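You operate a simulated robot arm through the tools that you are given. There is no shell and no other tool. Be economical: measure what you need, move in short steps, check, and stop when the job is done.

You are at the controls of a simulated robot arm. One attempt, no reset.

## Task
Lap the clamped ring: rough patch with rough paste, then dull patch with fine.
Fine: use the hand lap, rinse it in the bench tub between the pastes and put it back. Set down upright: hand lap. What is to be rubbed or washed off counts as gone when no trace of it is left.

Only the result counts: the job must be done as asked and must still hold three seconds after the hand-in. Knocking over, shifting, dropping, spilling or breaking anything else fails it.

## Robot
A 7-joint arm with a two-finger parallel gripper on a trunk, on a base that drives. Base frame: it is fixed to the floor where the robot stands at the start and does not move with it; the origin is under the middle of the robot, x ahead of it, y to its left, z up; the surface under the hand at the start is at about z = 900. Lengths are in mm, angles in rad, forces in N, time in s.
With the tool pointing down near the work surface it reaches from about 260 to 700 mm from the robot's upright axis, wherever it stands. Its first joint turns from -2.897 to 2.897 rad. Places, roughly: bench tub [500, 500, 900]; dull patch [500, 0, 900]; green paste dish [700, 100, 900]; rough patch [500, 0, 900]; white paste dish [700, -100, 900]. Payload 1.57 kg.
Tool frame: the origin (TCP) lies between the finger pads and is the grasp point; the fingertips stand 30 mm ahead of it; z points along the fingers, y is the line along which they close. Largest opening 80 mm; finger width 17, thickness 12; the body of the gripper, 40 by 82 mm, starts 80 mm behind the TCP.
Orientation is that of the tool frame in the base frame, as [roll, pitch, yaw] about the fixed x, y, z axes, in that order (R = Rz(yaw) Ry(pitch) Rx(roll)). With the fingers straight down and closing along the base's y, the tool's x points along the base's -x, its y along +y and its z along -z.

## Interface
- The arm moves only by the tool apply_moves. Its argument "increments" is a list of rows, each a list of 3 entries, a list of its own where there are three numbers: the opening in per cent of the stroke, from 0 (shut) to 100 (fully open), then the shift along the tool's x, y, z in mm, then the turn, a rotation vector about the tool's x, y, z in rad. In form: [[jaw, [x, y, z], [ax, ay, az]], ...]. A call has 1 to 20 rows; each row shifts and turns the commanded pose from where the row before left it, along the tool's axes as they then stand. Rows are played at 5 a second. More than 50 mm and 0.15 rad between two rows, or a gripper value outside its range, and nothing of the call is played. A pose out of reach is approached as far as the arm can. The call stops where the force on the tool passes 40 N (or 10 N more than at its start, if that is more) or the arm is blocked; 0.2 s more then pass. The fingers move at their own pace (about 72 mm/s each) and stop on an object; they squeeze with about 42 N. The grip force told is the motor's: it shows also when the fingers shut on nothing. Time passes only in rows, and 0.2 s behind the last, so rows that do not move let the fingers close. It gives the time, the measured TCP pose, the force on the tool (base axes), the opening and the grip force at its end, in the units of the frame above (readings bear some noise), with the torque about the TCP (base axes, N m) and any sound that the robot's microphone picked up.
- Cameras (640 x 400 px; columns grow to the right, rows downward): "scene" is now at [-0.3, 147.6, 1403.5]; the picture's right is [0.10, -0.99, 0.00], its down [-0.48, -0.05, -0.88] and it looks along [0.87, 0.09, -0.48] (base axes); focal length 295 px, centre (320, 200). "wrist" rides on the gripper at [72, -7, -122] in the tool frame; the picture's right is [0.09, 1.00, 0.00], its down [-0.84, 0.08, -0.54] and it looks along [-0.54, 0.05, 0.84] (tool axes); focal length 238 px, centre (320, 200). There is no depth. A picture from a camera that has moved, and an enlarged one, comes with that camera's place and axes in the base frame and with its lens.
- grab_frame(camera): a new picture of that camera. It takes no simulated time.
- raise_lower(by): slides the trunk up (or, below 0, down) by that many mm; the arm and the scene camera ride with it, the base frame stays. It gives what a move gives, with no picture.
- steer(legs): drives the robot by 1 to 6 legs, each [ahead, left, turn to the left] in mm, mm and rad, along the robot's own axes; the way and the turn of a leg run together, so that a leg with both is an arc; at most 1500 mm and 3.142 rad a leg. The arm and the cameras ride along, it lands a little off, and it stops where it bumps. It gives what a move gives.
- head_to(pan, tilt): turns the head with the scene camera to pan (to the left, within 1.501 rad either way) and tilt (down, from -0.506 to 1.204), counted from straight ahead of the robot. It gives what a move gives.
- zoom(camera, box): a new picture of the part [left, top, right, bottom] of that camera's present view, enlarged. It takes no simulated time.
- job_done(): hands the job in; it is judged then, once.

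Go step by step. Nothing tells you exact positions but the pictures and the camera data: compare them with the known pose of the tool, close in by small moves and look again before you grip or let go. The budget is 120 turns and 98 pictures, counting those below and the enlarged ones. Unless the task says otherwise, let go and move clear before handing in, and close with one line.

The tools are called after "Call:" as name(argument=value, ...) on one line, values as JSON. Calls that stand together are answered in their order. apply_moves: Moves the arm, as the interface text tells. Its arguments: {"type":"object","properties":{"increments":{"type":"array"}},"required":["increments"]} The other tools are called the same way: raise_lower (by) slides the trunk up or down; steer (legs) drives the base; head_to (pan, tilt) turns the head that bears the scene camera; grab_frame (camera) takes a picture; zoom (camera, box) takes an enlarged picture of a part of a camera's view; job_done () hands the job in.

At the start:

```text
time: 0.0
eef_pos: [407.8, 51.9, 1187.8]
tcp_rot: [3.14, -0.001, -3.141]
wrist_force: [-0.1, -0.1, -0.2]
ft_torque: [0.02, -0.02, 0.02]
opening: 79.8
grip_force: 0.1
trunk travel left (down, up): [-50.0, 65.0]
robot x, y, heading: [1.1, -1.2, -0.003]
head pan, tilt: [0.161, 0.557]
```

scene: 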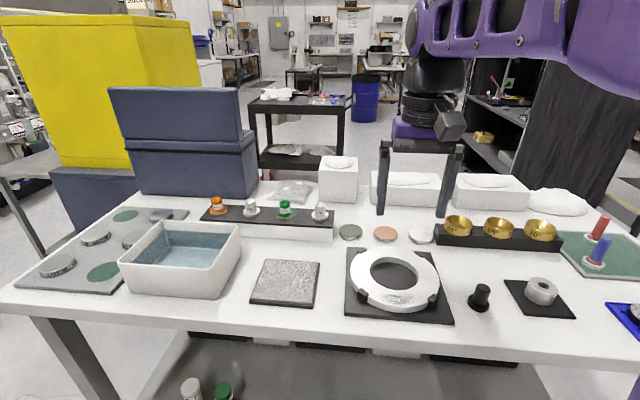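
wrist: 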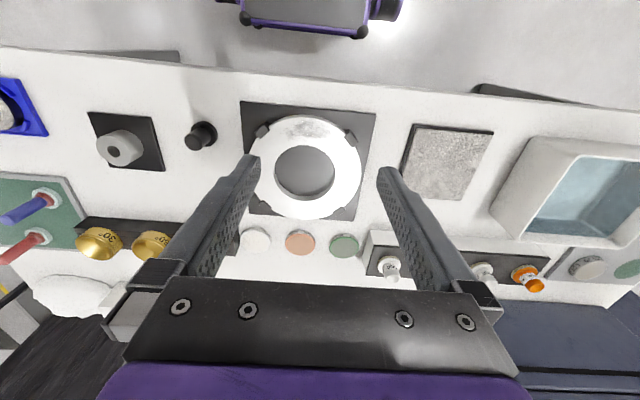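

I see the clamped ring in the middle, three paste dishes behind it, the tub to the left and a black knobbed tool (probably the hand lap) to the right. I'll enlarge the details first.

Call:
zoom(camera="scene", box=[330, 215, 510, 328])

Call:
zoom(camera="wrist", box=[180, 90, 420, 270])

Call:
zoom(camera="scene", box=[180, 150, 360, 263])

```text
3.54 times, centred on (420, 272) of scene
camera zoom: at [-0.3, 147.6, 1403.5], right [0.1, -0.99, 0.0], down [-0.48, -0.05, -0.88], along [0.87, 0.09, -0.48], focal length 1044 px, centre (-34, -53)
```

zoom: 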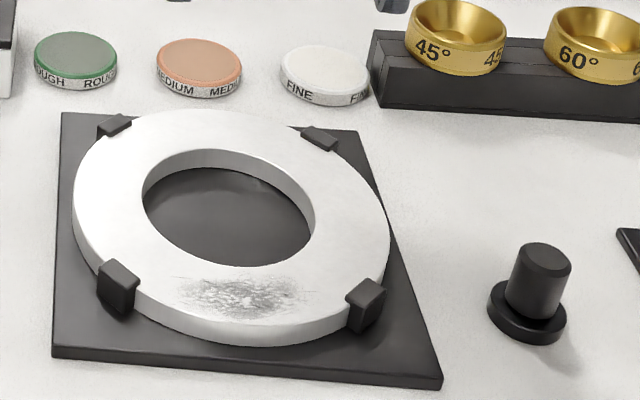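

```text
2.22 times, centred on (300, 180) of wrist
camera zoom: at [336.0, 44.4, 1308.8], right [-0.09, 1.0, 0.0], down [0.84, 0.08, 0.54], along [0.54, 0.05, -0.84], focal length 530 px, centre (364, 244)
```

zoom: 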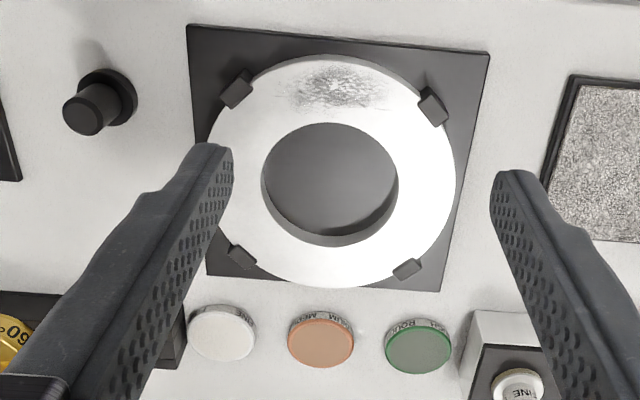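

```text
3.54 times, centred on (270, 206) of scene
camera zoom: at [-0.3, 147.6, 1403.5], right [0.1, -0.99, 0.0], down [-0.48, -0.05, -0.88], along [0.87, 0.09, -0.48], focal length 1044 px, centre (497, 177)
```

zoom: 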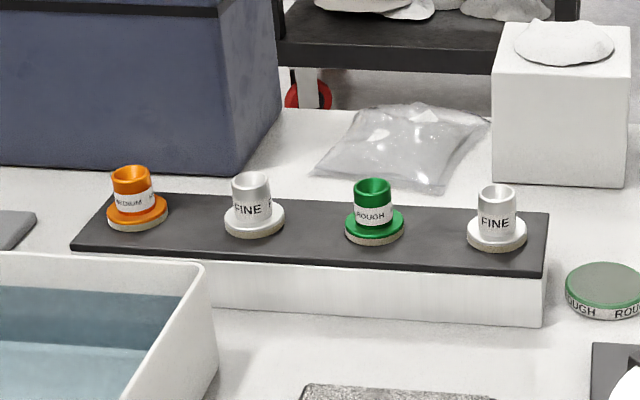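

Green is ROUGH and white is FINE; the black knob near (479,-145) should be the hand lap. I'll look more closely at the ring, the knob and the bench sides.

Call:
zoom(camera="scene", box=[345, 245, 445, 315])

Call:
zoom(camera="scene", box=[440, 200, 640, 325])

Call:
zoom(camera="scene", box=[10, 190, 250, 340])

```text
5.71 times, centred on (395, 280) of scene
camera zoom: at [-0.3, 147.6, 1403.5], right [0.1, -0.99, 0.0], down [-0.48, -0.05, -0.88], along [0.87, 0.09, -0.48], focal length 1685 px, centre (-109, -257)
```

zoom: 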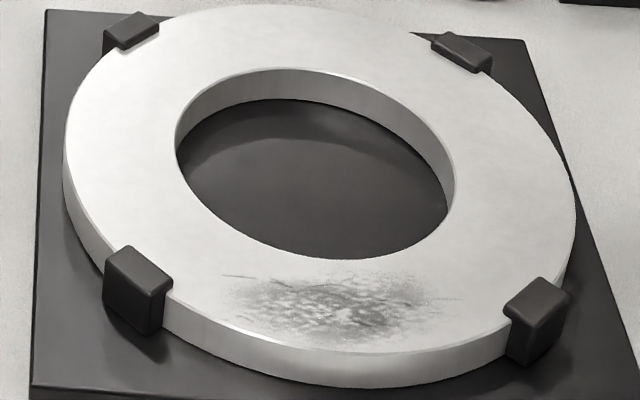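

```text
3.20 times, centred on (540, 262) of scene
camera zoom: at [-0.3, 147.6, 1403.5], right [0.1, -0.99, 0.0], down [-0.48, -0.05, -0.88], along [0.87, 0.09, -0.48], focal length 944 px, centre (-384, 0)
```

zoom: 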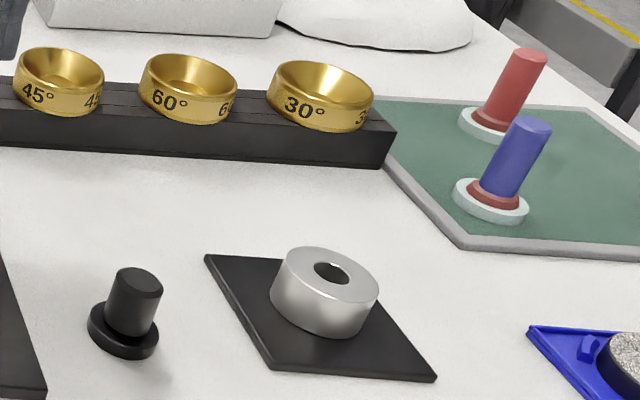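

```text
2.67 times, centred on (130, 265) of scene
camera zoom: at [-0.3, 147.6, 1403.5], right [0.1, -0.99, 0.0], down [-0.48, -0.05, -0.88], along [0.87, 0.09, -0.48], focal length 786 px, centre (827, 27)
```

zoom: 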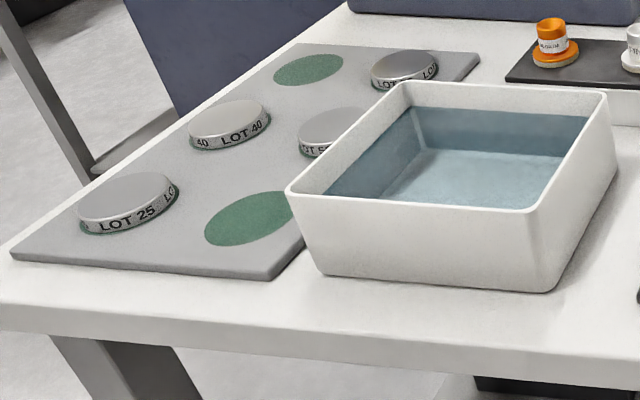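

The hand lap is the knob on bare bench beside the sleeve plate. I'll move above it and look with the wrist camera.

Call:
apply_moves(increments=[[100, [-11.8, -32.8, 20], [0, 0, 0]], [100, [-11.8, -32.8, 20], [0, 0, 0]], [100, [-11.8, -32.8, 20], [0, 0, 0]], [100, [-11.8, -32.8, 20], [0, 0, 0]], [100, [-11.8, -32.8, 20], [0, 0, 0]], [100, [-11.8, -32.8, 20], [0, 0, 0]], [100, [0, 0, 0], [0, 0, 0]]])

Call:
grab_frame(camera="wrist")

Call:
grab_frame(camera="scene")

```text
time: 1.6
eef_pos: [479.0, -143.6, 1065.4]
tcp_rot: [-3.141, 0.0, -3.141]
wrist_force: [-0.7, -0.4, -0.1]
ft_torque: [-0.03, 0.02, -0.02]
opening: 79.9
grip_force: 0.1
trunk travel left (down, up): [-50.0, 65.0]
robot x, y, heading: [-1.5, -1.0, 0.001]
head pan, tilt: [0.161, 0.557]
```

```text
89 pictures are left
camera wrist: at [407.2, -149.2, 1186.9], right [-0.09, 1.0, 0.0], down [0.84, 0.08, 0.54], along [0.54, 0.05, -0.84], focal length 238 px, centre (320, 200)
```

wrist: 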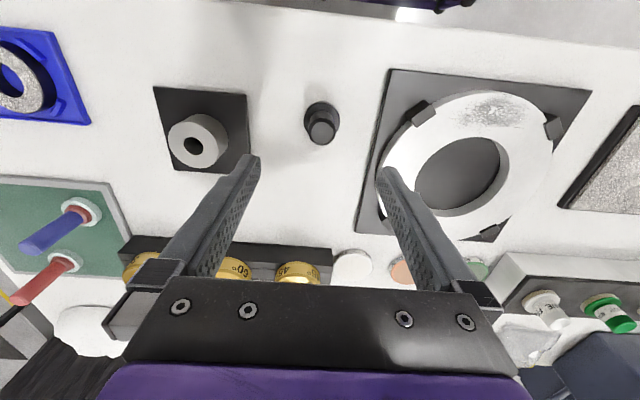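

```text
88 pictures are left
camera scene: at [-2.2, 152.4, 1398.6], right [0.16, -0.99, 0.0], down [-0.52, -0.08, -0.85], along [0.84, 0.14, -0.53], focal length 295 px, centre (320, 200)
```

scene: 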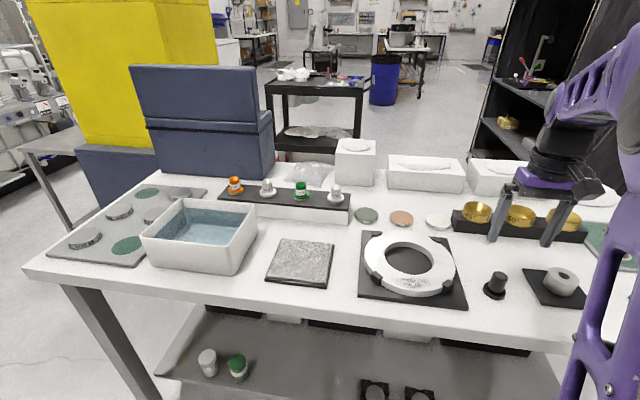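

The knob's axis works out near (480, -141.5) with its top around z 947. I'll go down to just above it and check.

Call:
apply_moves(increments=[[100, [-1, 2, 30], [0, 0, 0]], [100, [0, 0, 30], [0, 0, 0]], [100, [0, 0, 22], [0, 0, 0]], [100, [0, 0, 0], [0, 0, 0]]])

Call:
grab_frame(camera="wrist")

Call:
zoom(camera="scene", box=[400, 200, 600, 325])

```text
time: 2.6
eef_pos: [480.0, -142.0, 981.3]
tcp_rot: [3.141, -0.003, -3.141]
wrist_force: [-0.3, 1.4, -0.5]
ft_torque: [0.01, -0.01, -0.06]
opening: 80.0
grip_force: 0.0
trunk travel left (down, up): [-50.0, 65.0]
robot x, y, heading: [-2.6, -0.8, 0.001]
head pan, tilt: [0.161, 0.557]
```

```text
87 pictures are left
camera wrist: at [407.6, -149.5, 1104.2], right [-0.09, 1.0, 0.0], down [0.84, 0.08, 0.54], along [0.54, 0.05, -0.84], focal length 238 px, centre (320, 200)
```

wrist: 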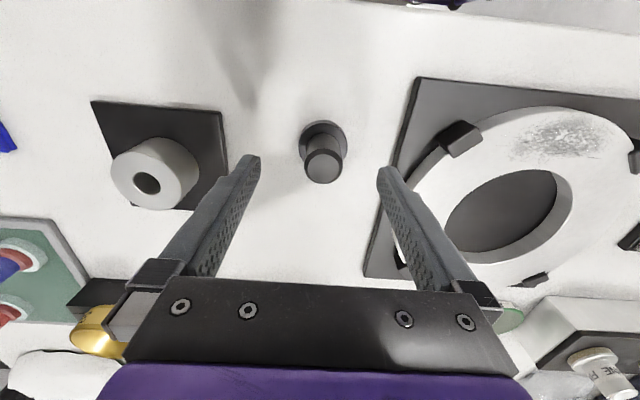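

```text
3.20 times, centred on (500, 262) of scene
camera zoom: at [-2.2, 152.5, 1398.6], right [0.16, -0.99, 0.0], down [-0.52, -0.08, -0.85], along [0.84, 0.14, -0.53], focal length 944 px, centre (-256, 0)
```

zoom: 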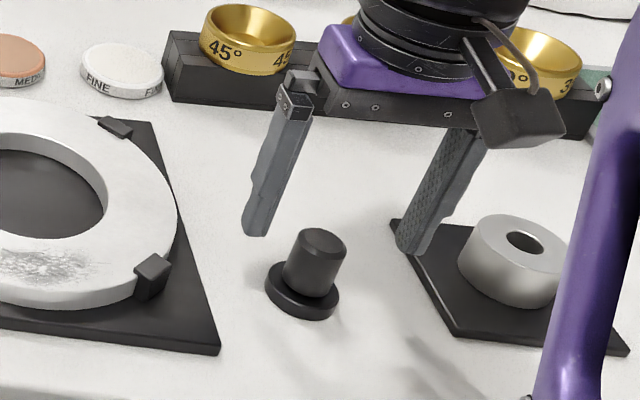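

Centred. I'll descend to z ≈ 946 (tips ≈ 916, just above the flange) and close.

Call:
apply_moves(increments=[[100, [0, 0, 20], [0, 0, 0]], [100, [0, 0.5, 15], [0, 0, 0]], [100, [0, 0, 0], [0, 0, 0]], [60, [0, 0, 0], [0, 0, 0]], [0, [0, 0, 0], [0, 0, 0]], [0, [0, 0, 0], [0, 0, 0]], [0, [0, 0, 0], [0, 0, 0]]])

Call:
grab_frame(camera="wrist")

Call:
zoom(camera="scene", box=[400, 200, 600, 325])

```text
time: 4.2
eef_pos: [482.3, -141.6, 947.4]
tcp_rot: [-3.142, 0.001, -3.14]
wrist_force: [0.2, 0.9, 1.7]
ft_torque: [0.13, 0.01, -0.01]
opening: 27.1
grip_force: 38.2
trunk travel left (down, up): [-50.0, 65.0]
robot x, y, heading: [0.9, 0.6, -0.0]
head pan, tilt: [0.161, 0.557]
```

```text
85 pictures are left
camera wrist: at [408.8, -148.2, 1069.6], right [-0.09, 1.0, 0.0], down [0.84, 0.08, 0.54], along [0.54, 0.05, -0.84], focal length 238 px, centre (320, 200)
```

wrist: 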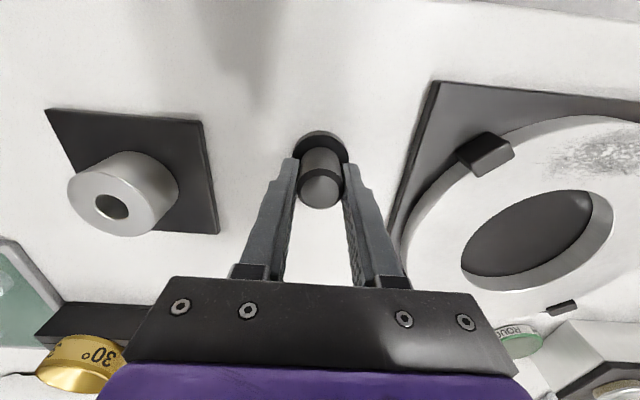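

```text
3.20 times, centred on (500, 262) of scene
camera zoom: at [-2.3, 152.5, 1398.6], right [0.16, -0.99, 0.0], down [-0.52, -0.08, -0.85], along [0.84, 0.14, -0.53], focal length 944 px, centre (-256, 0)
```

zoom: 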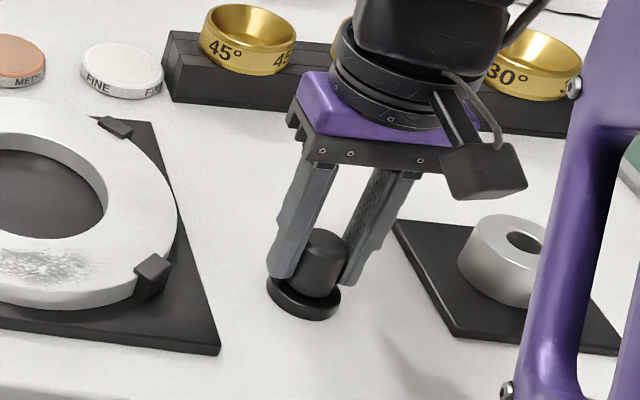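

Gripped, but the knob's axis sits about 4 mm off the pads' middle. I'll reopen slightly, centre on it and regrip, then lift a bit.

Call:
apply_moves(increments=[[48, [0, 0, 0], [0, 0, 0]], [48, [0, 0, 0], [0, 0, 0]], [48, [4, 0.5, 1], [0, 0, 0]], [48, [0, 0, 0], [0, 0, 0]], [0, [0, 0, 0], [0, 0, 0]], [0, [0, 0, 0], [0, 0, 0]], [0, [0, 0, 0], [0, 0, 0]]])

Call:
grab_frame(camera="wrist")

```text
time: 5.8
eef_pos: [476.9, -141.7, 947.2]
tcp_rot: [3.141, -0.001, 3.141]
wrist_force: [-0.4, -0.3, 0.4]
ft_torque: [-0.03, 0.04, 0.01]
opening: 27.2
grip_force: 38.0
trunk travel left (down, up): [-50.0, 65.0]
robot x, y, heading: [-1.3, 3.4, -0.003]
head pan, tilt: [0.161, 0.557]
```

```text
83 pictures are left
camera wrist: at [404.3, -147.7, 1068.9], right [-0.09, 1.0, 0.0], down [0.84, 0.08, 0.54], along [0.54, 0.05, -0.84], focal length 238 px, centre (320, 200)
```

wrist: 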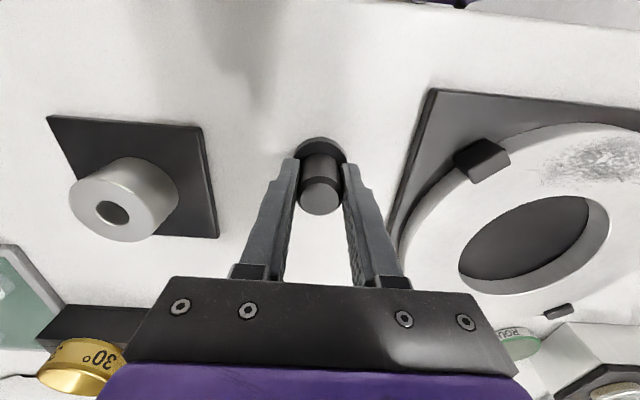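

Centred well now. I'll lift the lap clear, and look down to see how much room the base has before the bench, as the dishes lie about 710 mm out.

Call:
apply_moves(increments=[[0, [0, 0, -20], [0, 0, 0]], [0, [0, 0, -30], [0, 0, 0]], [0, [0, 0, -40], [0, 0, 0]], [0, [0, 0, 0], [0, 0, 0]]])

Call:
head_to(pan=0.16, tilt=1.2)

Call:
grab_frame(camera="scene")

Call:
grab_frame(camera="wrist")

```text
time: 6.8
eef_pos: [476.6, -143.4, 1039.4]
tcp_rot: [-3.14, -0.004, 3.14]
wrist_force: [-1.5, -0.4, 0.4]
ft_torque: [0.02, 0.01, 0.01]
opening: 0.1
grip_force: 21.1
trunk travel left (down, up): [-50.0, 65.0]
robot x, y, heading: [-3.7, -5.5, -0.002]
head pan, tilt: [0.161, 0.557]
```

```text
time: 7.8
eef_pos: [477.3, -141.9, 1038.1]
tcp_rot: [3.141, -0.002, 3.141]
wrist_force: [-0.3, -0.8, 0.2]
ft_torque: [0.02, 0.0, -0.02]
opening: 0.0
grip_force: 21.3
trunk travel left (down, up): [-50.0, 65.0]
robot x, y, heading: [-4.1, -0.2, -0.002]
head pan, tilt: [0.161, 1.201]
```

```text
82 pictures are left
camera scene: at [-35.4, 147.0, 1350.2], right [0.16, -0.99, 0.0], down [-0.92, -0.15, -0.36], along [0.36, 0.06, -0.93], focal length 295 px, centre (320, 200)
```

scene: 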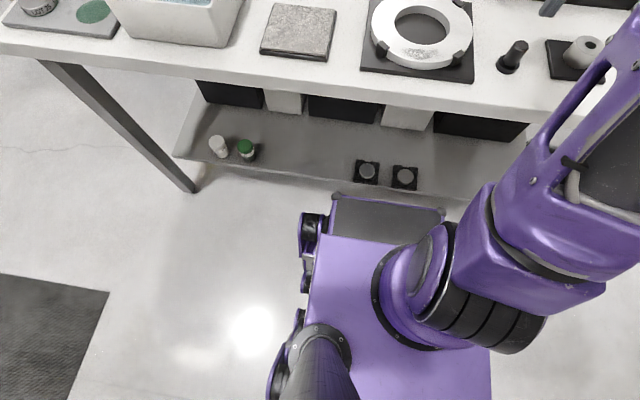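

```text
81 pictures are left
camera wrist: at [404.1, -148.5, 1160.8], right [-0.09, 1.0, 0.0], down [0.84, 0.08, 0.54], along [0.54, 0.05, -0.84], focal length 238 px, centre (320, 200)
```

wrist: 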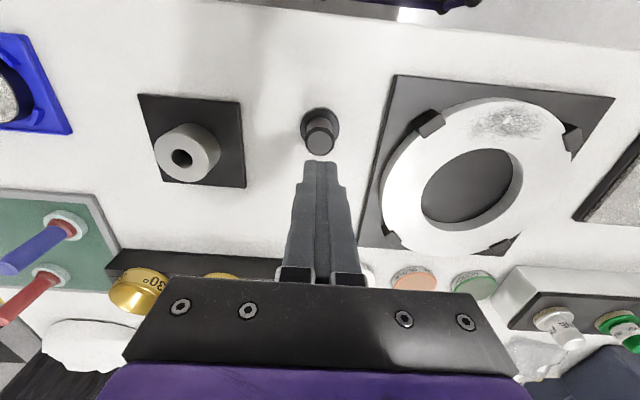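

The lap slipped out of the fingers on the lift and still stands where it was; the grip was too high up the knob. I'll open, come down until the tips nearly touch the flange, close and lift slowly.

Call:
apply_moves(increments=[[70, [0, 0, 0], [0, 0, 0]], [70, [0, 0, 0], [0, 0, 0]], [70, [0, 0, 40], [0, 0, 0]], [70, [0, 0, 40], [0, 0, 0]], [70, [0, 0, 9], [0, 0, 0]], [70, [0, 0, 3], [0, 0, 0]], [70, [0, 0, 2], [0, 0, 0]], [70, [0, 0, 0], [0, 0, 0]]])

Call:
grab_frame(camera="wrist")

Call:
zoom(camera="scene", box=[440, 0, 640, 125])

```text
time: 9.6
eef_pos: [475.7, -143.6, 945.1]
tcp_rot: [3.141, -0.001, 3.141]
wrist_force: [-0.1, -0.1, 0.5]
ft_torque: [0.0, -0.01, 0.02]
opening: 56.0
grip_force: 0.1
trunk travel left (down, up): [-50.0, 65.0]
robot x, y, heading: [2.4, 1.5, -0.006]
head pan, tilt: [0.161, 1.201]
```

```text
80 pictures are left
camera wrist: at [402.8, -149.8, 1067.2], right [-0.09, 1.0, 0.0], down [0.84, 0.08, 0.54], along [0.54, 0.05, -0.84], focal length 238 px, centre (320, 200)
```

wrist: 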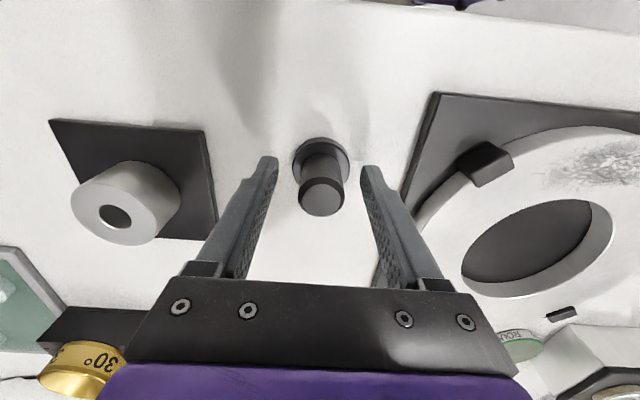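

```text
3.20 times, centred on (540, 62) of scene
camera zoom: at [-35.5, 147.0, 1350.2], right [0.16, -0.99, 0.0], down [-0.92, -0.15, -0.36], along [0.36, 0.06, -0.93], focal length 944 px, centre (-384, 640)
```

zoom: 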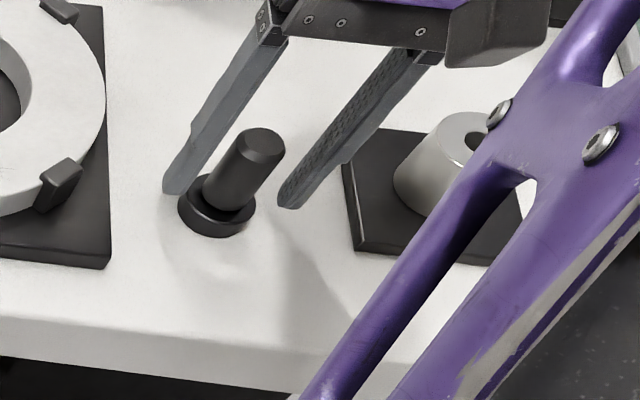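

I'll lower a touch more, close with extra settling time, then lift slowly by 1–3 mm rows and read the force.

Call:
apply_moves(increments=[[70, [0, 1, 2], [0, 0, 0]], [70, [0, 0, 0], [0, 0, 0]], [20, [0, 0, 0], [0, 0, 0]], [0, [0, 0, 0], [0, 0, 0]], [0, [0, 0, 0], [0, 0, 0]], [0, [0, 0, 0], [0, 0, 0]], [0, [0, 0, 0], [0, 0, 0]], [0, [0, 0, -1], [0, 0, 0]], [0, [0, 0, -2], [0, 0, 0]], [0, [0, 0, -2], [0, 0, 0]], [0, [0, 0, -2], [0, 0, 0]], [0, [0, 0, -2], [0, 0, 0]]])

Call:
grab_frame(camera="wrist")

Call:
zoom(camera="scene", box=[440, 0, 640, 125])

```text
time: 12.2
eef_pos: [476.2, -142.3, 953.2]
tcp_rot: [-3.141, -0.001, 3.141]
wrist_force: [0.4, -0.1, -1.9]
ft_torque: [0.03, 0.0, -0.01]
opening: 26.8
grip_force: 37.7
trunk travel left (down, up): [-50.0, 65.0]
robot x, y, heading: [-1.2, -2.6, 0.004]
head pan, tilt: [0.161, 1.201]
```

```text
78 pictures are left
camera wrist: at [403.1, -148.3, 1075.4], right [-0.09, 1.0, 0.0], down [0.84, 0.08, 0.54], along [0.54, 0.05, -0.84], focal length 238 px, centre (320, 200)
```

wrist: 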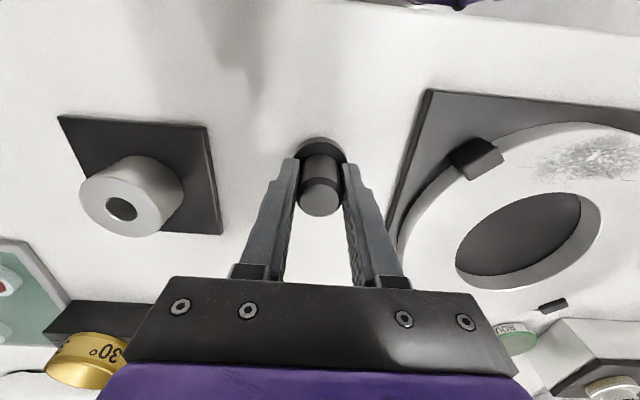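

```text
3.20 times, centred on (540, 62) of scene
camera zoom: at [-35.4, 147.0, 1350.2], right [0.16, -0.99, 0.0], down [-0.92, -0.15, -0.36], along [0.36, 0.06, -0.93], focal length 944 px, centre (-384, 640)
```

zoom: 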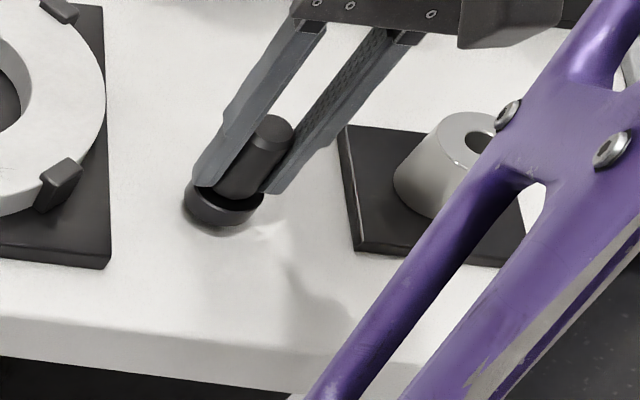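

The lap is now off the bench and held (about 2 N). I'll lift further, gently.

Call:
apply_moves(increments=[[0, [0, 0, -3], [0, 0, 0]], [0, [0, 0, -5], [0, 0, 0]], [0, [0, 0, -7], [0, 0, 0]], [0, [0, 0, -8], [0, 0, 0]], [0, [0, 0, -8], [0, 0, 0]], [0, [0, 0, -8], [0, 0, 0]], [0, [0, 0, -8], [0, 0, 0]], [0, [0, 0, -6], [0, 0, 0]], [0, [0, 0, -4], [0, 0, 0]], [0, [0, 0, 0], [0, 0, 0]]])

Call:
grab_frame(camera="wrist")

```text
time: 14.4
eef_pos: [475.8, -142.6, 1009.1]
tcp_rot: [3.141, -0.002, -3.141]
wrist_force: [1.1, -0.7, -1.6]
ft_torque: [-0.02, 0.01, 0.05]
opening: 27.2
grip_force: 38.0
trunk travel left (down, up): [-50.0, 65.0]
robot x, y, heading: [4.6, -3.8, 0.001]
head pan, tilt: [0.161, 1.201]
```

```text
76 pictures are left
camera wrist: at [403.1, -148.8, 1130.3], right [-0.09, 1.0, 0.0], down [0.84, 0.08, 0.54], along [0.54, 0.05, -0.84], focal length 238 px, centre (320, 200)
```

wrist: 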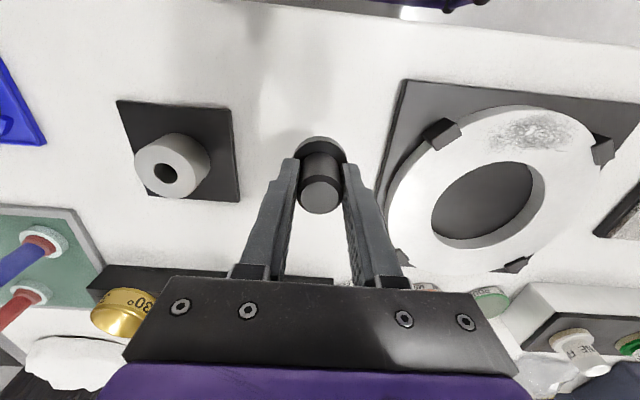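

Held firmly with no slip. I'll shift the base 100 mm left so that the green dish and tub come in reach, and turn the head back up.

Call:
steer(legs=[[0, 100, 0]])

Call:
head_to(pan=0.1, tilt=0.6)

Call:
grab_frame(camera="scene")

Call:
grab_frame(camera="wrist")

```text
time: 16.1
eef_pos: [476.9, -41.8, 1009.4]
tcp_rot: [3.141, -0.003, -3.142]
wrist_force: [0.2, 0.1, -1.6]
ft_torque: [-0.01, 0.01, -0.02]
opening: 26.5
grip_force: 38.0
trunk travel left (down, up): [-50.0, 65.0]
robot x, y, heading: [-0.3, 100.9, -0.002]
head pan, tilt: [0.161, 1.201]
```

```text
time: 17.1
eef_pos: [475.3, -42.3, 1008.3]
tcp_rot: [-3.141, -0.002, 3.141]
wrist_force: [-0.8, -0.3, -2.4]
ft_torque: [0.01, -0.02, 0.02]
opening: 26.7
grip_force: 37.9
trunk travel left (down, up): [-50.0, 65.0]
robot x, y, heading: [-2.6, 99.4, 0.005]
head pan, tilt: [0.099, 0.6]
```

```text
75 pictures are left
camera scene: at [-2.8, 246.5, 1394.7], right [0.1, -0.99, 0.0], down [-0.56, -0.06, -0.82], along [0.82, 0.08, -0.57], focal length 295 px, centre (320, 200)
```

scene: 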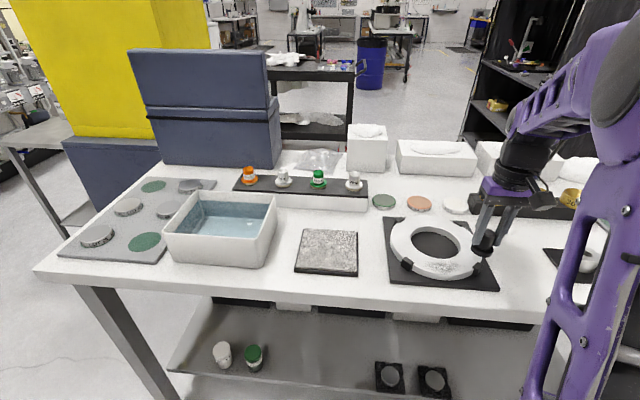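

```text
74 pictures are left
camera wrist: at [403.2, -48.9, 1130.1], right [-0.09, 1.0, 0.0], down [0.84, 0.08, 0.54], along [0.54, 0.05, -0.84], focal length 238 px, centre (320, 200)
```

wrist: 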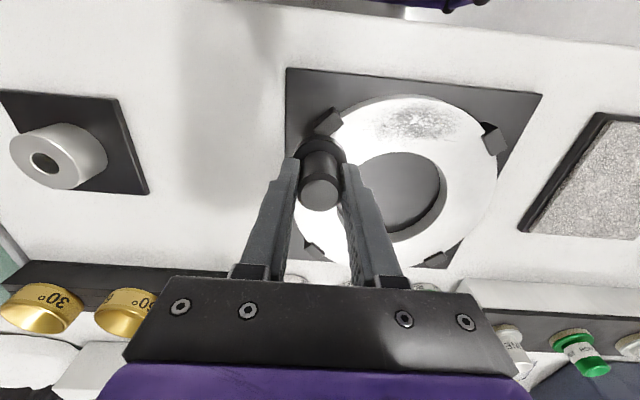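

Green dish works out near (700, 132). I'll carry the lap there at safe height and check.

Call:
apply_moves(increments=[[0, [-8, 6, 0], [0, 0, 0]], [0, [-18, 14, 0], [0, 0, 0]], [0, [-18, 14, 0], [0, 0, 0]], [0, [-18, 14, 0], [0, 0, 0]], [0, [-18, 14, 0], [0, 0, 0]], [0, [-18, 14, 0], [0, 0, 0]], [0, [-18, 14, 0], [0, 0, 0]], [0, [-18, 14, 0], [0, 0, 0]], [0, [-18, 14, 0], [0, 0, 0]], [0, [-18, 14, 0], [0, 0, 0]], [0, [-18, 14, 0], [0, 0, 0]], [0, [-18, 14, 0], [0, 0, 0]], [0, [-10, 14, 0], [0, 0, 0]], [0, [-5, 0, 0], [0, 0, 0]]])

Call:
grab_frame(camera="wrist")

Call:
zoom(camera="scene", box=[300, 120, 500, 245])

```text
time: 20.1
eef_pos: [695.9, 132.0, 1007.9]
tcp_rot: [-3.141, -0.002, 3.141]
wrist_force: [-0.4, 0.4, -1.6]
ft_torque: [-0.01, -0.03, -0.01]
opening: 26.8
grip_force: 37.8
trunk travel left (down, up): [-50.0, 65.0]
robot x, y, heading: [-0.5, 102.6, -0.002]
head pan, tilt: [0.099, 0.6]
```

```text
73 pictures are left
camera wrist: at [623.8, 126.0, 1130.6], right [-0.09, 1.0, 0.0], down [0.84, 0.08, 0.54], along [0.54, 0.05, -0.84], focal length 238 px, centre (320, 200)
```

wrist: 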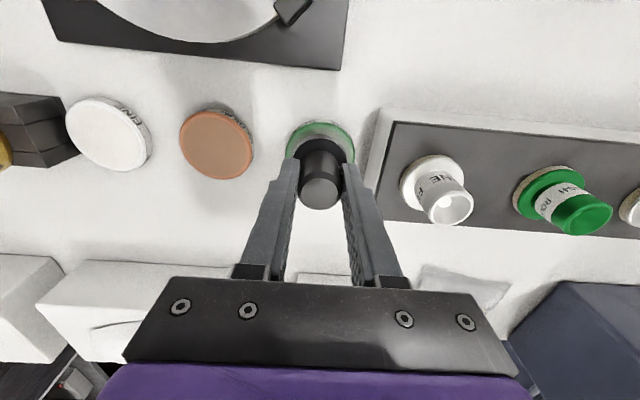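

```text
3.20 times, centred on (400, 182) of scene
camera zoom: at [-2.8, 246.5, 1394.8], right [0.1, -0.99, 0.0], down [-0.56, -0.06, -0.83], along [0.82, 0.08, -0.57], focal length 944 px, centre (64, 256)
```

zoom: 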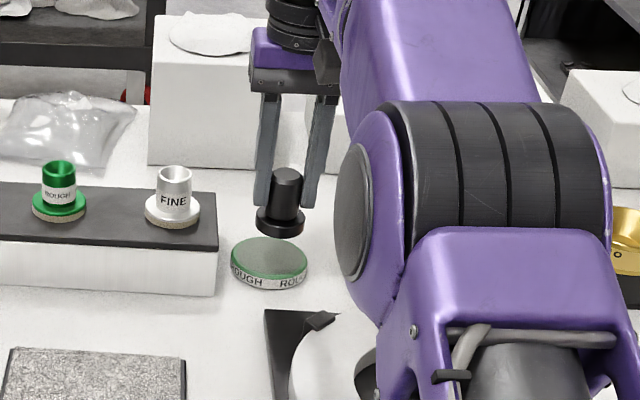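

The lap hangs over the dish, nearly centred. I'll nudge out 4 mm and lower most of the way.

Call:
apply_moves(increments=[[0, [-2, 0, 6], [0, 0, 0]], [0, [-3, 0, 10], [0, 0, 0]], [0, [0, 0, 10], [0, 0, 0]], [0, [0, 0, 8], [0, 0, 0]], [0, [0, 0, 4], [0, 0, 0]], [0, [0, 0, 0], [0, 0, 0]]])

Call:
zoom(camera="scene", box=[340, 150, 440, 212])

```text
time: 21.4
eef_pos: [703.6, 131.3, 969.0]
tcp_rot: [3.142, -0.001, -3.141]
wrist_force: [-0.7, 0.0, -1.4]
ft_torque: [0.01, 0.03, 0.01]
opening: 27.0
grip_force: 37.2
trunk travel left (down, up): [-50.0, 65.0]
robot x, y, heading: [-3.6, 98.0, -0.001]
head pan, tilt: [0.099, 0.6]
```

```text
6.40 times, centred on (390, 181) of scene
camera zoom: at [-2.7, 246.5, 1394.8], right [0.1, -0.99, 0.0], down [-0.56, -0.06, -0.82], along [0.82, 0.08, -0.57], focal length 1887 px, centre (-128, 322)
```

zoom: 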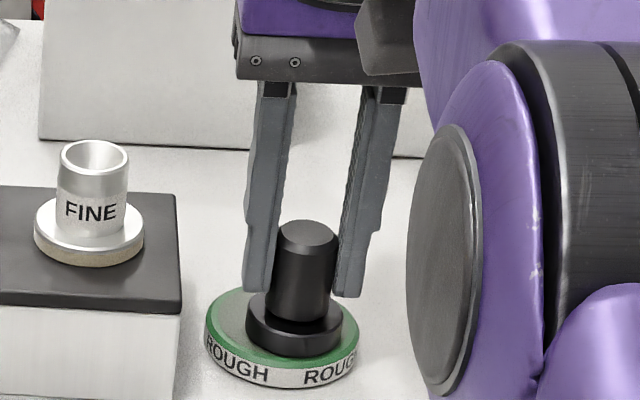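

Close above the dish. I'll touch down in small steps, rub a little in it, watching the force.

Call:
apply_moves(increments=[[0, [0, 2, 2], [0, 0, 0]], [0, [0, 1, 2], [0, 0, 0]], [0, [0, 0, 1.5], [0, 0, 0]], [0, [0, 0, 1], [0, 0, 0]], [0, [0, 0, 0], [0, 0, 0]]])

```text
time: 22.6
eef_pos: [702.2, 134.2, 966.4]
tcp_rot: [-3.14, 0.006, -3.141]
wrist_force: [3.7, -1.3, 19.4]
ft_torque: [-0.13, -0.05, -0.03]
opening: 26.7
grip_force: 37.4
trunk travel left (down, up): [-50.0, 65.0]
robot x, y, heading: [-1.6, 100.5, -0.005]
head pan, tilt: [0.099, 0.6]
```

Contact at TCP z ≈ 967. I'll ease off a little, rub a few millimetres to charge the lap, then lift.

Call:
apply_moves(increments=[[0, [0, 0, -1], [0, 0, 0]], [0, [3, 0, 0], [0, 0, 0]], [0, [-3, 3, 0], [0, 0, 0]], [0, [-3, -3, 0], [0, 0, 0]], [0, [3, -3, 0], [0, 0, 0]], [0, [0, 3, 0], [0, 0, 0]], [0, [0, 0, 0], [0, 0, 0]]])

Call:
apply_moves(increments=[[0, [0, 0, -4], [0, 0, 0]], [0, [0, 0, -8], [0, 0, 0]], [0, [0, 0, -10], [0, 0, 0]], [0, [0, 0, -10], [0, 0, 0]], [0, [0, 0, -10], [0, 0, 0]], [0, [0, 0, -6], [0, 0, 0]], [0, [0, 0, 0], [0, 0, 0]]])

Call:
zoom(camera="scene", box=[340, 150, 440, 212])

Call:
grab_frame(camera="wrist")

```text
time: 24.2
eef_pos: [700.7, 133.2, 964.3]
tcp_rot: [-3.139, 0.0, -3.141]
wrist_force: [3.9, -2.1, 10.9]
ft_torque: [0.07, -0.32, -0.04]
opening: 27.0
grip_force: 37.4
trunk travel left (down, up): [-50.0, 65.0]
robot x, y, heading: [-0.8, 95.5, -0.002]
head pan, tilt: [0.099, 0.6]
```

```text
time: 25.9
eef_pos: [703.6, 136.5, 1012.3]
tcp_rot: [3.141, -0.002, 3.14]
wrist_force: [0.1, 0.0, -1.9]
ft_torque: [0.02, 0.03, 0.01]
opening: 26.8
grip_force: 37.5
trunk travel left (down, up): [-50.0, 65.0]
robot x, y, heading: [0.7, 96.9, 0.003]
head pan, tilt: [0.099, 0.6]
```

```text
6.40 times, centred on (390, 181) of scene
camera zoom: at [-2.7, 246.5, 1394.8], right [0.1, -0.99, 0.0], down [-0.56, -0.06, -0.82], along [0.82, 0.08, -0.57], focal length 1887 px, centre (-128, 322)
```

zoom: 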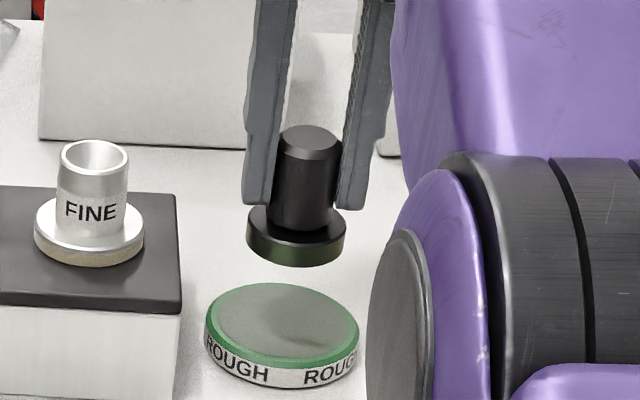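

```text
69 pictures are left
camera wrist: at [630.3, 129.5, 1134.8], right [-0.09, 1.0, 0.0], down [0.84, 0.08, 0.54], along [0.54, 0.05, -0.84], focal length 238 px, centre (320, 200)
```

wrist: 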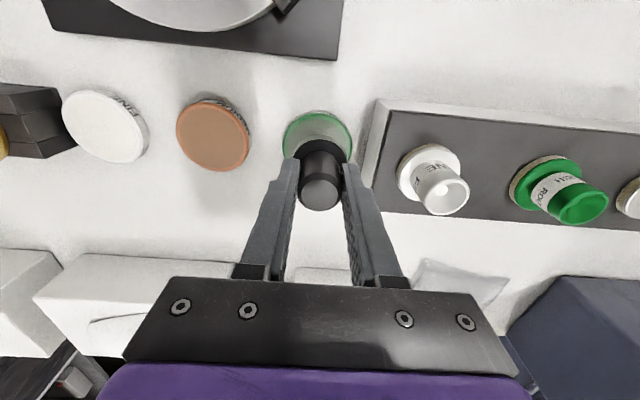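

The lap's rim shows green paste. Next I carry it over the rough patch, which works out near (449, 36) between the two near clamps (y about -38 and 104).

Call:
apply_moves(increments=[[0, [8, -3, 0], [0, 0, 0]], [0, [18, -7, 0], [0, 0, 0]], [0, [20, -8, 0], [0, 0, 0]], [0, [20, -8, 0], [0, 0, 0]], [0, [20, -8, 0], [0, 0, 0]], [0, [20, -8, 0], [0, 0, 0]], [0, [20, -8, 0], [0, 0, 0]], [0, [20, -8, 0], [0, 0, 0]], [0, [20, -8, 0], [0, 0, 0]], [0, [20, -8, 0], [0, 0, 0]], [0, [20, -8, 0], [0, 0, 0]], [0, [20, -8, 0], [0, 0, 0]], [0, [20, -8, 0], [0, 0, 0]], [0, [8, -3, 0], [0, 0, 0]], [0, [0, 0, 0], [0, 0, 0]]])

Call:
grab_frame(camera="wrist")

Call:
grab_frame(camera="scene")

```text
time: 29.1
eef_pos: [448.1, 33.8, 1011.4]
tcp_rot: [3.141, -0.001, 3.141]
wrist_force: [0.0, -0.4, -1.8]
ft_torque: [0.0, 0.02, -0.02]
opening: 26.8
grip_force: 37.8
trunk travel left (down, up): [-50.0, 65.0]
robot x, y, heading: [0.7, 99.0, 0.004]
head pan, tilt: [0.099, 0.6]
```

```text
68 pictures are left
camera wrist: at [374.7, 27.5, 1133.9], right [-0.09, 1.0, 0.0], down [0.84, 0.08, 0.54], along [0.54, 0.05, -0.84], focal length 238 px, centre (320, 200)
```

wrist: 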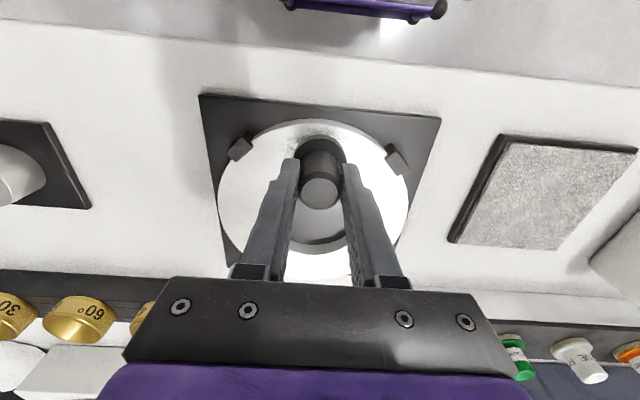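

```text
67 pictures are left
camera scene: at [-2.8, 246.5, 1394.8], right [0.1, -0.99, 0.0], down [-0.56, -0.06, -0.83], along [0.82, 0.08, -0.56], focal length 295 px, centre (320, 200)
```

scene: 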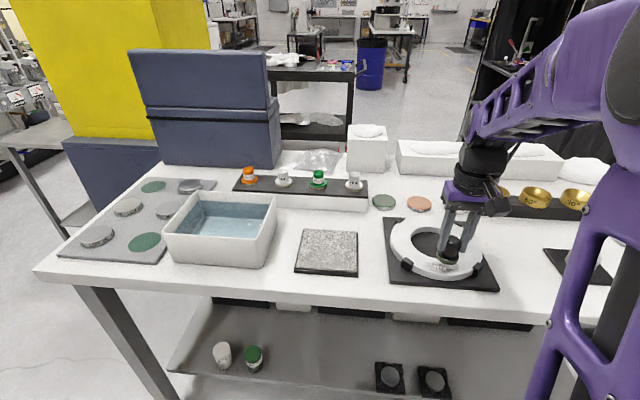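

Clamps confirmed near y -34 and 102; I'm centred. I'll go down to light contact.

Call:
apply_moves(increments=[[0, [0, 0, 6], [0, 0, 0]], [0, [0, 0, 10], [0, 0, 0]], [0, [0, 0, 10], [0, 0, 0]], [0, [0, 0, 6], [0, 0, 0]], [0, [0, 0, 4], [0, 0, 0]], [0, [0, 0, 2], [0, 0, 0]], [0, [0, 0, 0], [0, 0, 0]]])

Call:
zoom(camera="scene", box=[390, 215, 500, 284])

```text
time: 30.5
eef_pos: [449.7, 33.2, 979.4]
tcp_rot: [-3.137, 0.012, -3.141]
wrist_force: [-2.2, -0.2, 14.2]
ft_torque: [-0.08, 0.36, -0.04]
opening: 26.4
grip_force: 37.6
trunk travel left (down, up): [-50.0, 65.0]
robot x, y, heading: [3.0, 99.6, -0.0]
head pan, tilt: [0.099, 0.6]
stopped in row 7: the force on the tool passed its limit at 42 N (the readings are from after the stop); the commanded pose is now the measured one
```

```text
5.80 times, centred on (445, 250) of scene
camera zoom: at [-4.1, 246.7, 1394.5], right [0.1, -0.99, 0.0], down [-0.56, -0.06, -0.83], along [0.82, 0.08, -0.56], focal length 1710 px, centre (-405, -87)
```

zoom: 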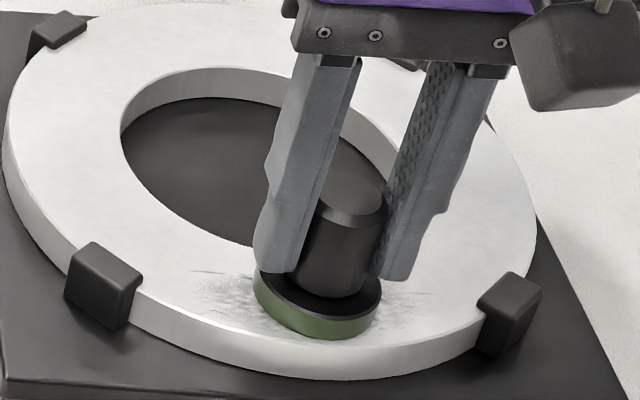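

Contact with the ring: top sits higher than I thought (TCP z ≈ 979). The lap is flat on the patch with ~14 N, so I'll start rubbing strokes along y between the clamps.

Call:
apply_moves(increments=[[0, [0, 5, 0], [0, 0, 0]], [0, [0, 6, 0], [0, 0, 0]], [0, [0, 6, 0], [0, 0, 0]], [0, [0, -7, 0], [0, 0, 0]], [0, [0, -7, 0], [0, 0, 0]], [0, [0, -7, 0], [0, 0, 0]], [0, [0, -7, 0], [0, 0, 0]], [0, [0, -6, 0], [0, 0, 0]], [0, [3, 7, 0], [0, 0, 0]], [0, [0, 7, 0], [0, 0, 0]], [0, [0, 7, 0], [0, 0, 0]], [0, [0, 7, 0], [0, 0, 0]], [0, [0, 6, 0], [0, 0, 0]], [0, [-6, -7, 0], [0, 0, 0]], [0, [0, -7, 0], [0, 0, 0]], [0, [0, -7, 0], [0, 0, 0]], [0, [0, -7, 0], [0, 0, 0]], [0, [0, -6, 0], [0, 0, 0]], [0, [3, 8, 0], [0, 0, 0]], [0, [0, 9, 0], [0, 0, 0]]])

Call:
zoom(camera="scene", box=[390, 215, 500, 284])

```text
time: 34.3
eef_pos: [453.1, 17.5, 978.2]
tcp_rot: [-3.141, 0.013, 3.141]
wrist_force: [-1.2, 0.8, 14.0]
ft_torque: [0.14, 0.28, -0.02]
opening: 26.9
grip_force: 38.0
trunk travel left (down, up): [-50.0, 65.0]
robot x, y, heading: [-4.0, 99.8, 0.006]
head pan, tilt: [0.099, 0.6]
stopped in row 19: the force on the tool passed its limit at 43 N (the readings are from after the stop); the commanded pose is now the measured one
```

```text
5.80 times, centred on (445, 250) of scene
camera zoom: at [-4.0, 246.9, 1394.2], right [0.1, -0.99, 0.0], down [-0.56, -0.06, -0.83], along [0.82, 0.08, -0.56], focal length 1710 px, centre (-405, -87)
```

zoom: 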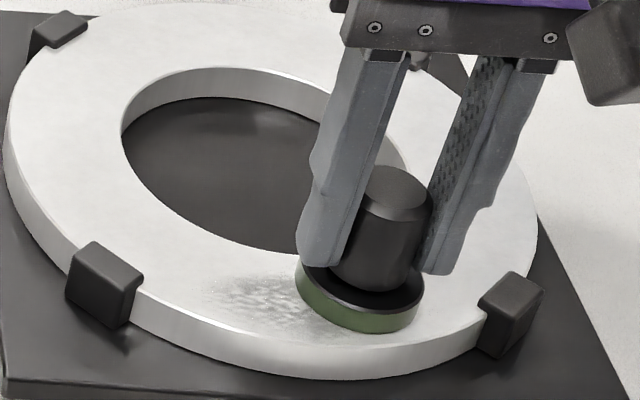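

The patch is fading. I'll ease off slightly and carry on stroking, covering the left side and the outer/inner band.

Call:
apply_moves(increments=[[0, [2, 5, -0.6], [0, 0, 0]], [0, [1, 7, 0], [0, 0, 0]], [0, [0, 7, 0], [0, 0, 0]], [0, [0, 7, 0], [0, 0, 0]], [0, [0, 7, 0], [0, 0, 0]], [0, [2, 0, 0], [0, 0, 0]], [0, [2, -7, 0], [0, 0, 0]], [0, [0, -7, 0], [0, 0, 0]], [0, [0, -7, 0], [0, 0, 0]], [0, [0, -7, 0], [0, 0, 0]], [0, [0, -6, 0], [0, 0, 0]], [0, [-4, 6, 0], [0, 0, 0]], [0, [0, 7, 0], [0, 0, 0]], [0, [0, 7, 0], [0, 0, 0]], [0, [0, 7, 0], [0, 0, 0]], [0, [-4, 4, 0], [0, 0, 0]], [0, [0, -7, 0], [0, 0, 0]], [0, [0, -7, 0], [0, 0, 0]], [0, [0, -7, 0], [0, 0, 0]], [0, [0, -7, 0], [0, 0, 0]]])

Call:
zoom(camera="scene", box=[390, 215, 500, 284])

```text
time: 38.5
eef_pos: [455.5, 21.4, 978.2]
tcp_rot: [-3.14, 0.011, -3.138]
wrist_force: [-0.6, 9.3, 30.4]
ft_torque: [0.96, -0.06, 0.04]
opening: 26.5
grip_force: 37.1
trunk travel left (down, up): [-50.0, 65.0]
robot x, y, heading: [1.3, 100.0, 0.0]
head pan, tilt: [0.099, 0.6]
```

```text
5.80 times, centred on (445, 250) of scene
camera zoom: at [-4.7, 247.7, 1394.8], right [0.1, -0.99, 0.0], down [-0.56, -0.06, -0.83], along [0.82, 0.08, -0.56], focal length 1710 px, centre (-405, -87)
```

zoom: 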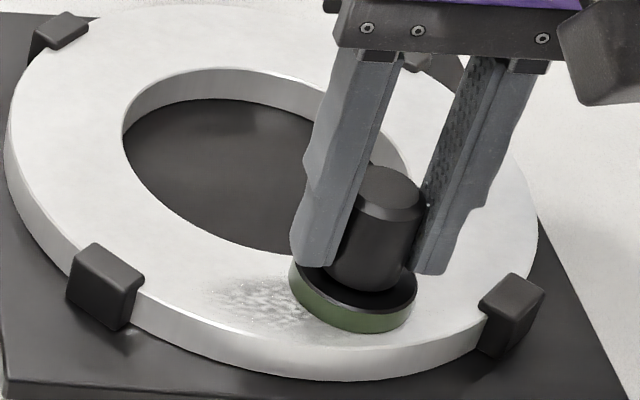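

Let me lift and step aside to see the patch fully before continuing.

Call:
apply_moves(increments=[[0, [0, 0, -3], [0, 0, 0]], [0, [0, 0, -7], [0, 0, 0]], [0, [0, -8, -10], [0, 0, 0]], [0, [0, -15, -5], [0, 0, 0]], [0, [0, -15, 0], [0, 0, 0]], [0, [0, -15, 0], [0, 0, 0]], [0, [0, -10, 0], [0, 0, 0]], [0, [0, 0, 0], [0, 0, 0]]])

Call:
zoom(camera="scene", box=[390, 215, 500, 284])

Call:
zoom(camera="wrist", box=[280, 60, 520, 210])

```text
time: 40.3
eef_pos: [453.5, -42.0, 1000.9]
tcp_rot: [-3.141, 0.008, -3.14]
wrist_force: [-0.7, 0.8, -1.1]
ft_torque: [-0.01, -0.01, -0.04]
opening: 26.5
grip_force: 38.3
trunk travel left (down, up): [-50.0, 65.0]
robot x, y, heading: [-0.2, 100.5, 0.001]
head pan, tilt: [0.099, 0.6]
```

```text
5.80 times, centred on (445, 250) of scene
camera zoom: at [-2.8, 246.6, 1394.8], right [0.1, -0.99, 0.0], down [-0.56, -0.06, -0.83], along [0.82, 0.08, -0.56], focal length 1710 px, centre (-405, -87)
```

zoom: 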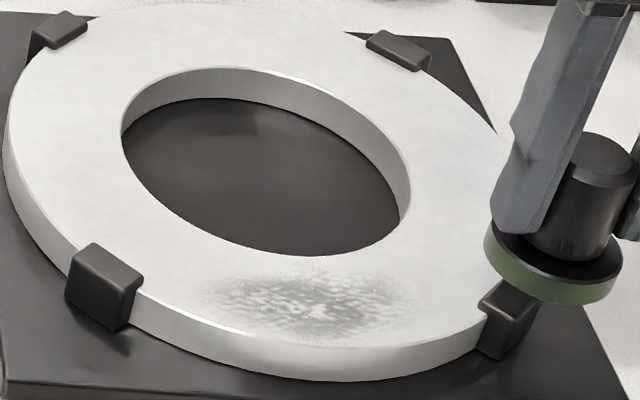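

```text
2.67 times, centred on (400, 135) of wrist
camera zoom: at [380.8, -49.5, 1122.9], right [-0.09, 1.0, 0.0], down [0.83, 0.08, 0.55], along [0.55, 0.05, -0.84], focal length 636 px, centre (107, 373)
```

zoom: 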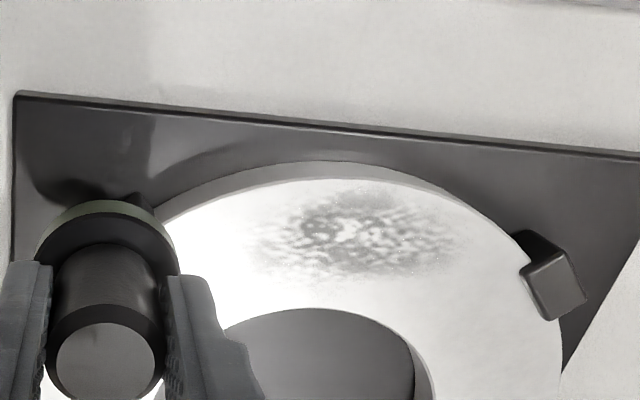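

The scratches have turned softer, so it's working; the patch spans about x 432–461, y 2–68, centred (446, 36). I go back and rub more, now centred on it.

Call:
apply_moves(increments=[[0, [2, 10, 0], [0, 0, 0]], [0, [2, 15, 0], [0, 0, 0]], [0, [3, 15, 0], [0, 0, 0]], [0, [0, 15, 0], [0, 0, 0]], [0, [0, 5, 6], [0, 0, 0]], [0, [0, 0, 8], [0, 0, 0]], [0, [0, 0, 5], [0, 0, 0]], [0, [0, 0, 2], [0, 0, 0]], [0, [0, 0, 1], [0, 0, 0]], [0, [0, 0, 0], [0, 0, 0]]])

```text
time: 42.5
eef_pos: [449.3, 16.3, 979.9]
tcp_rot: [3.14, 0.009, 3.14]
wrist_force: [-1.0, -0.7, 0.2]
ft_torque: [-0.03, -0.02, 0.02]
opening: 26.8
grip_force: 38.0
trunk travel left (down, up): [-50.0, 65.0]
robot x, y, heading: [0.1, 99.4, 0.003]
head pan, tilt: [0.099, 0.6]
```

Just about touching. I'll level the tiny pitch, press a little and run a long set of strokes.

Call:
apply_moves(increments=[[0, [2, 0, 1.5], [0, 0.009, 0]], [0, [1, 4, 1], [0, 0, 0]], [0, [1, 8, 0], [0, 0, 0]], [0, [0, 9, 0], [0, 0, 0]], [0, [0, 9, 0], [0, 0, 0]], [0, [0, 9, 0], [0, 0, 0]], [0, [3, -3, 0], [0, 0, 0]], [0, [0, -9, 0], [0, 0, 0]], [0, [0, -9, 0], [0, 0, 0]], [0, [0, -9, 0], [0, 0, 0]], [0, [0, -9, 0], [0, 0, 0]], [0, [-4, 3, 0], [0, 0, 0]], [0, [0, 9, 0], [0, 0, 0]], [0, [0, 9, 0], [0, 0, 0]], [0, [0, 9, 0], [0, 0, 0]], [0, [0, 6, 0], [0, 0, 0]]])

Call:
apply_moves(increments=[[0, [-3, -6, 0], [0, 0, 0]], [0, [0, -9, 0], [0, 0, 0]], [0, [0, -9, 0], [0, 0, 0]], [0, [0, -9, 0], [0, 0, 0]], [0, [-3, 3, 0], [0, 0, 0]], [0, [0, 9, 0], [0, 0, 0]], [0, [0, 9, 0], [0, 0, 0]], [0, [0, 9, 0], [0, 0, 0]], [0, [5, -6, 0], [0, 0, 0]], [0, [0, -9, 0], [0, 0, 0]], [0, [0, -9, 0], [0, 0, 0]], [0, [0, -9, 0], [0, 0, 0]], [0, [0, 9, 0], [0, 0, 0]], [0, [0, 9, 0], [0, 0, 0]], [0, [0, 9, 0], [0, 0, 0]]])

Call:
zoom(camera="scene", box=[390, 215, 500, 284])

```text
time: 45.9
eef_pos: [444.9, 52.3, 978.5]
tcp_rot: [-3.141, 0.0, -3.141]
wrist_force: [-0.2, -4.3, 14.7]
ft_torque: [-0.45, -0.16, -0.05]
opening: 26.9
grip_force: 37.7
trunk travel left (down, up): [-50.0, 65.0]
robot x, y, heading: [1.8, 99.0, 0.002]
head pan, tilt: [0.099, 0.6]
```

```text
time: 49.1
eef_pos: [445.9, 44.5, 979.5]
tcp_rot: [-3.141, 0.001, -3.14]
wrist_force: [0.3, 0.1, 0.5]
ft_torque: [0.03, 0.05, 0.04]
opening: 26.6
grip_force: 37.6
trunk travel left (down, up): [-50.0, 65.0]
robot x, y, heading: [1.5, 97.2, 0.003]
head pan, tilt: [0.099, 0.6]
```

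```text
5.80 times, centred on (445, 250) of scene
camera zoom: at [-3.0, 246.6, 1394.8], right [0.1, -0.99, 0.0], down [-0.56, -0.06, -0.83], along [0.82, 0.08, -0.56], focal length 1710 px, centre (-405, -87)
```

zoom: 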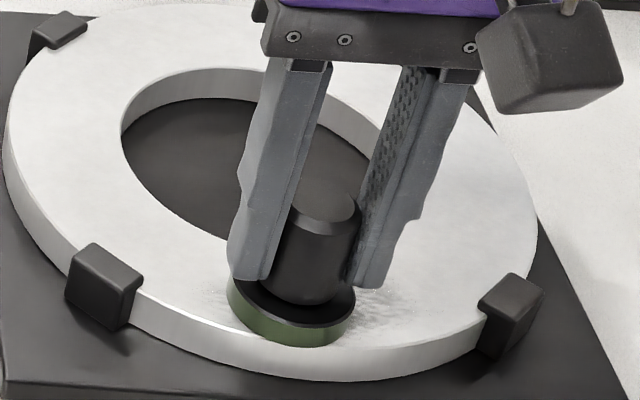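

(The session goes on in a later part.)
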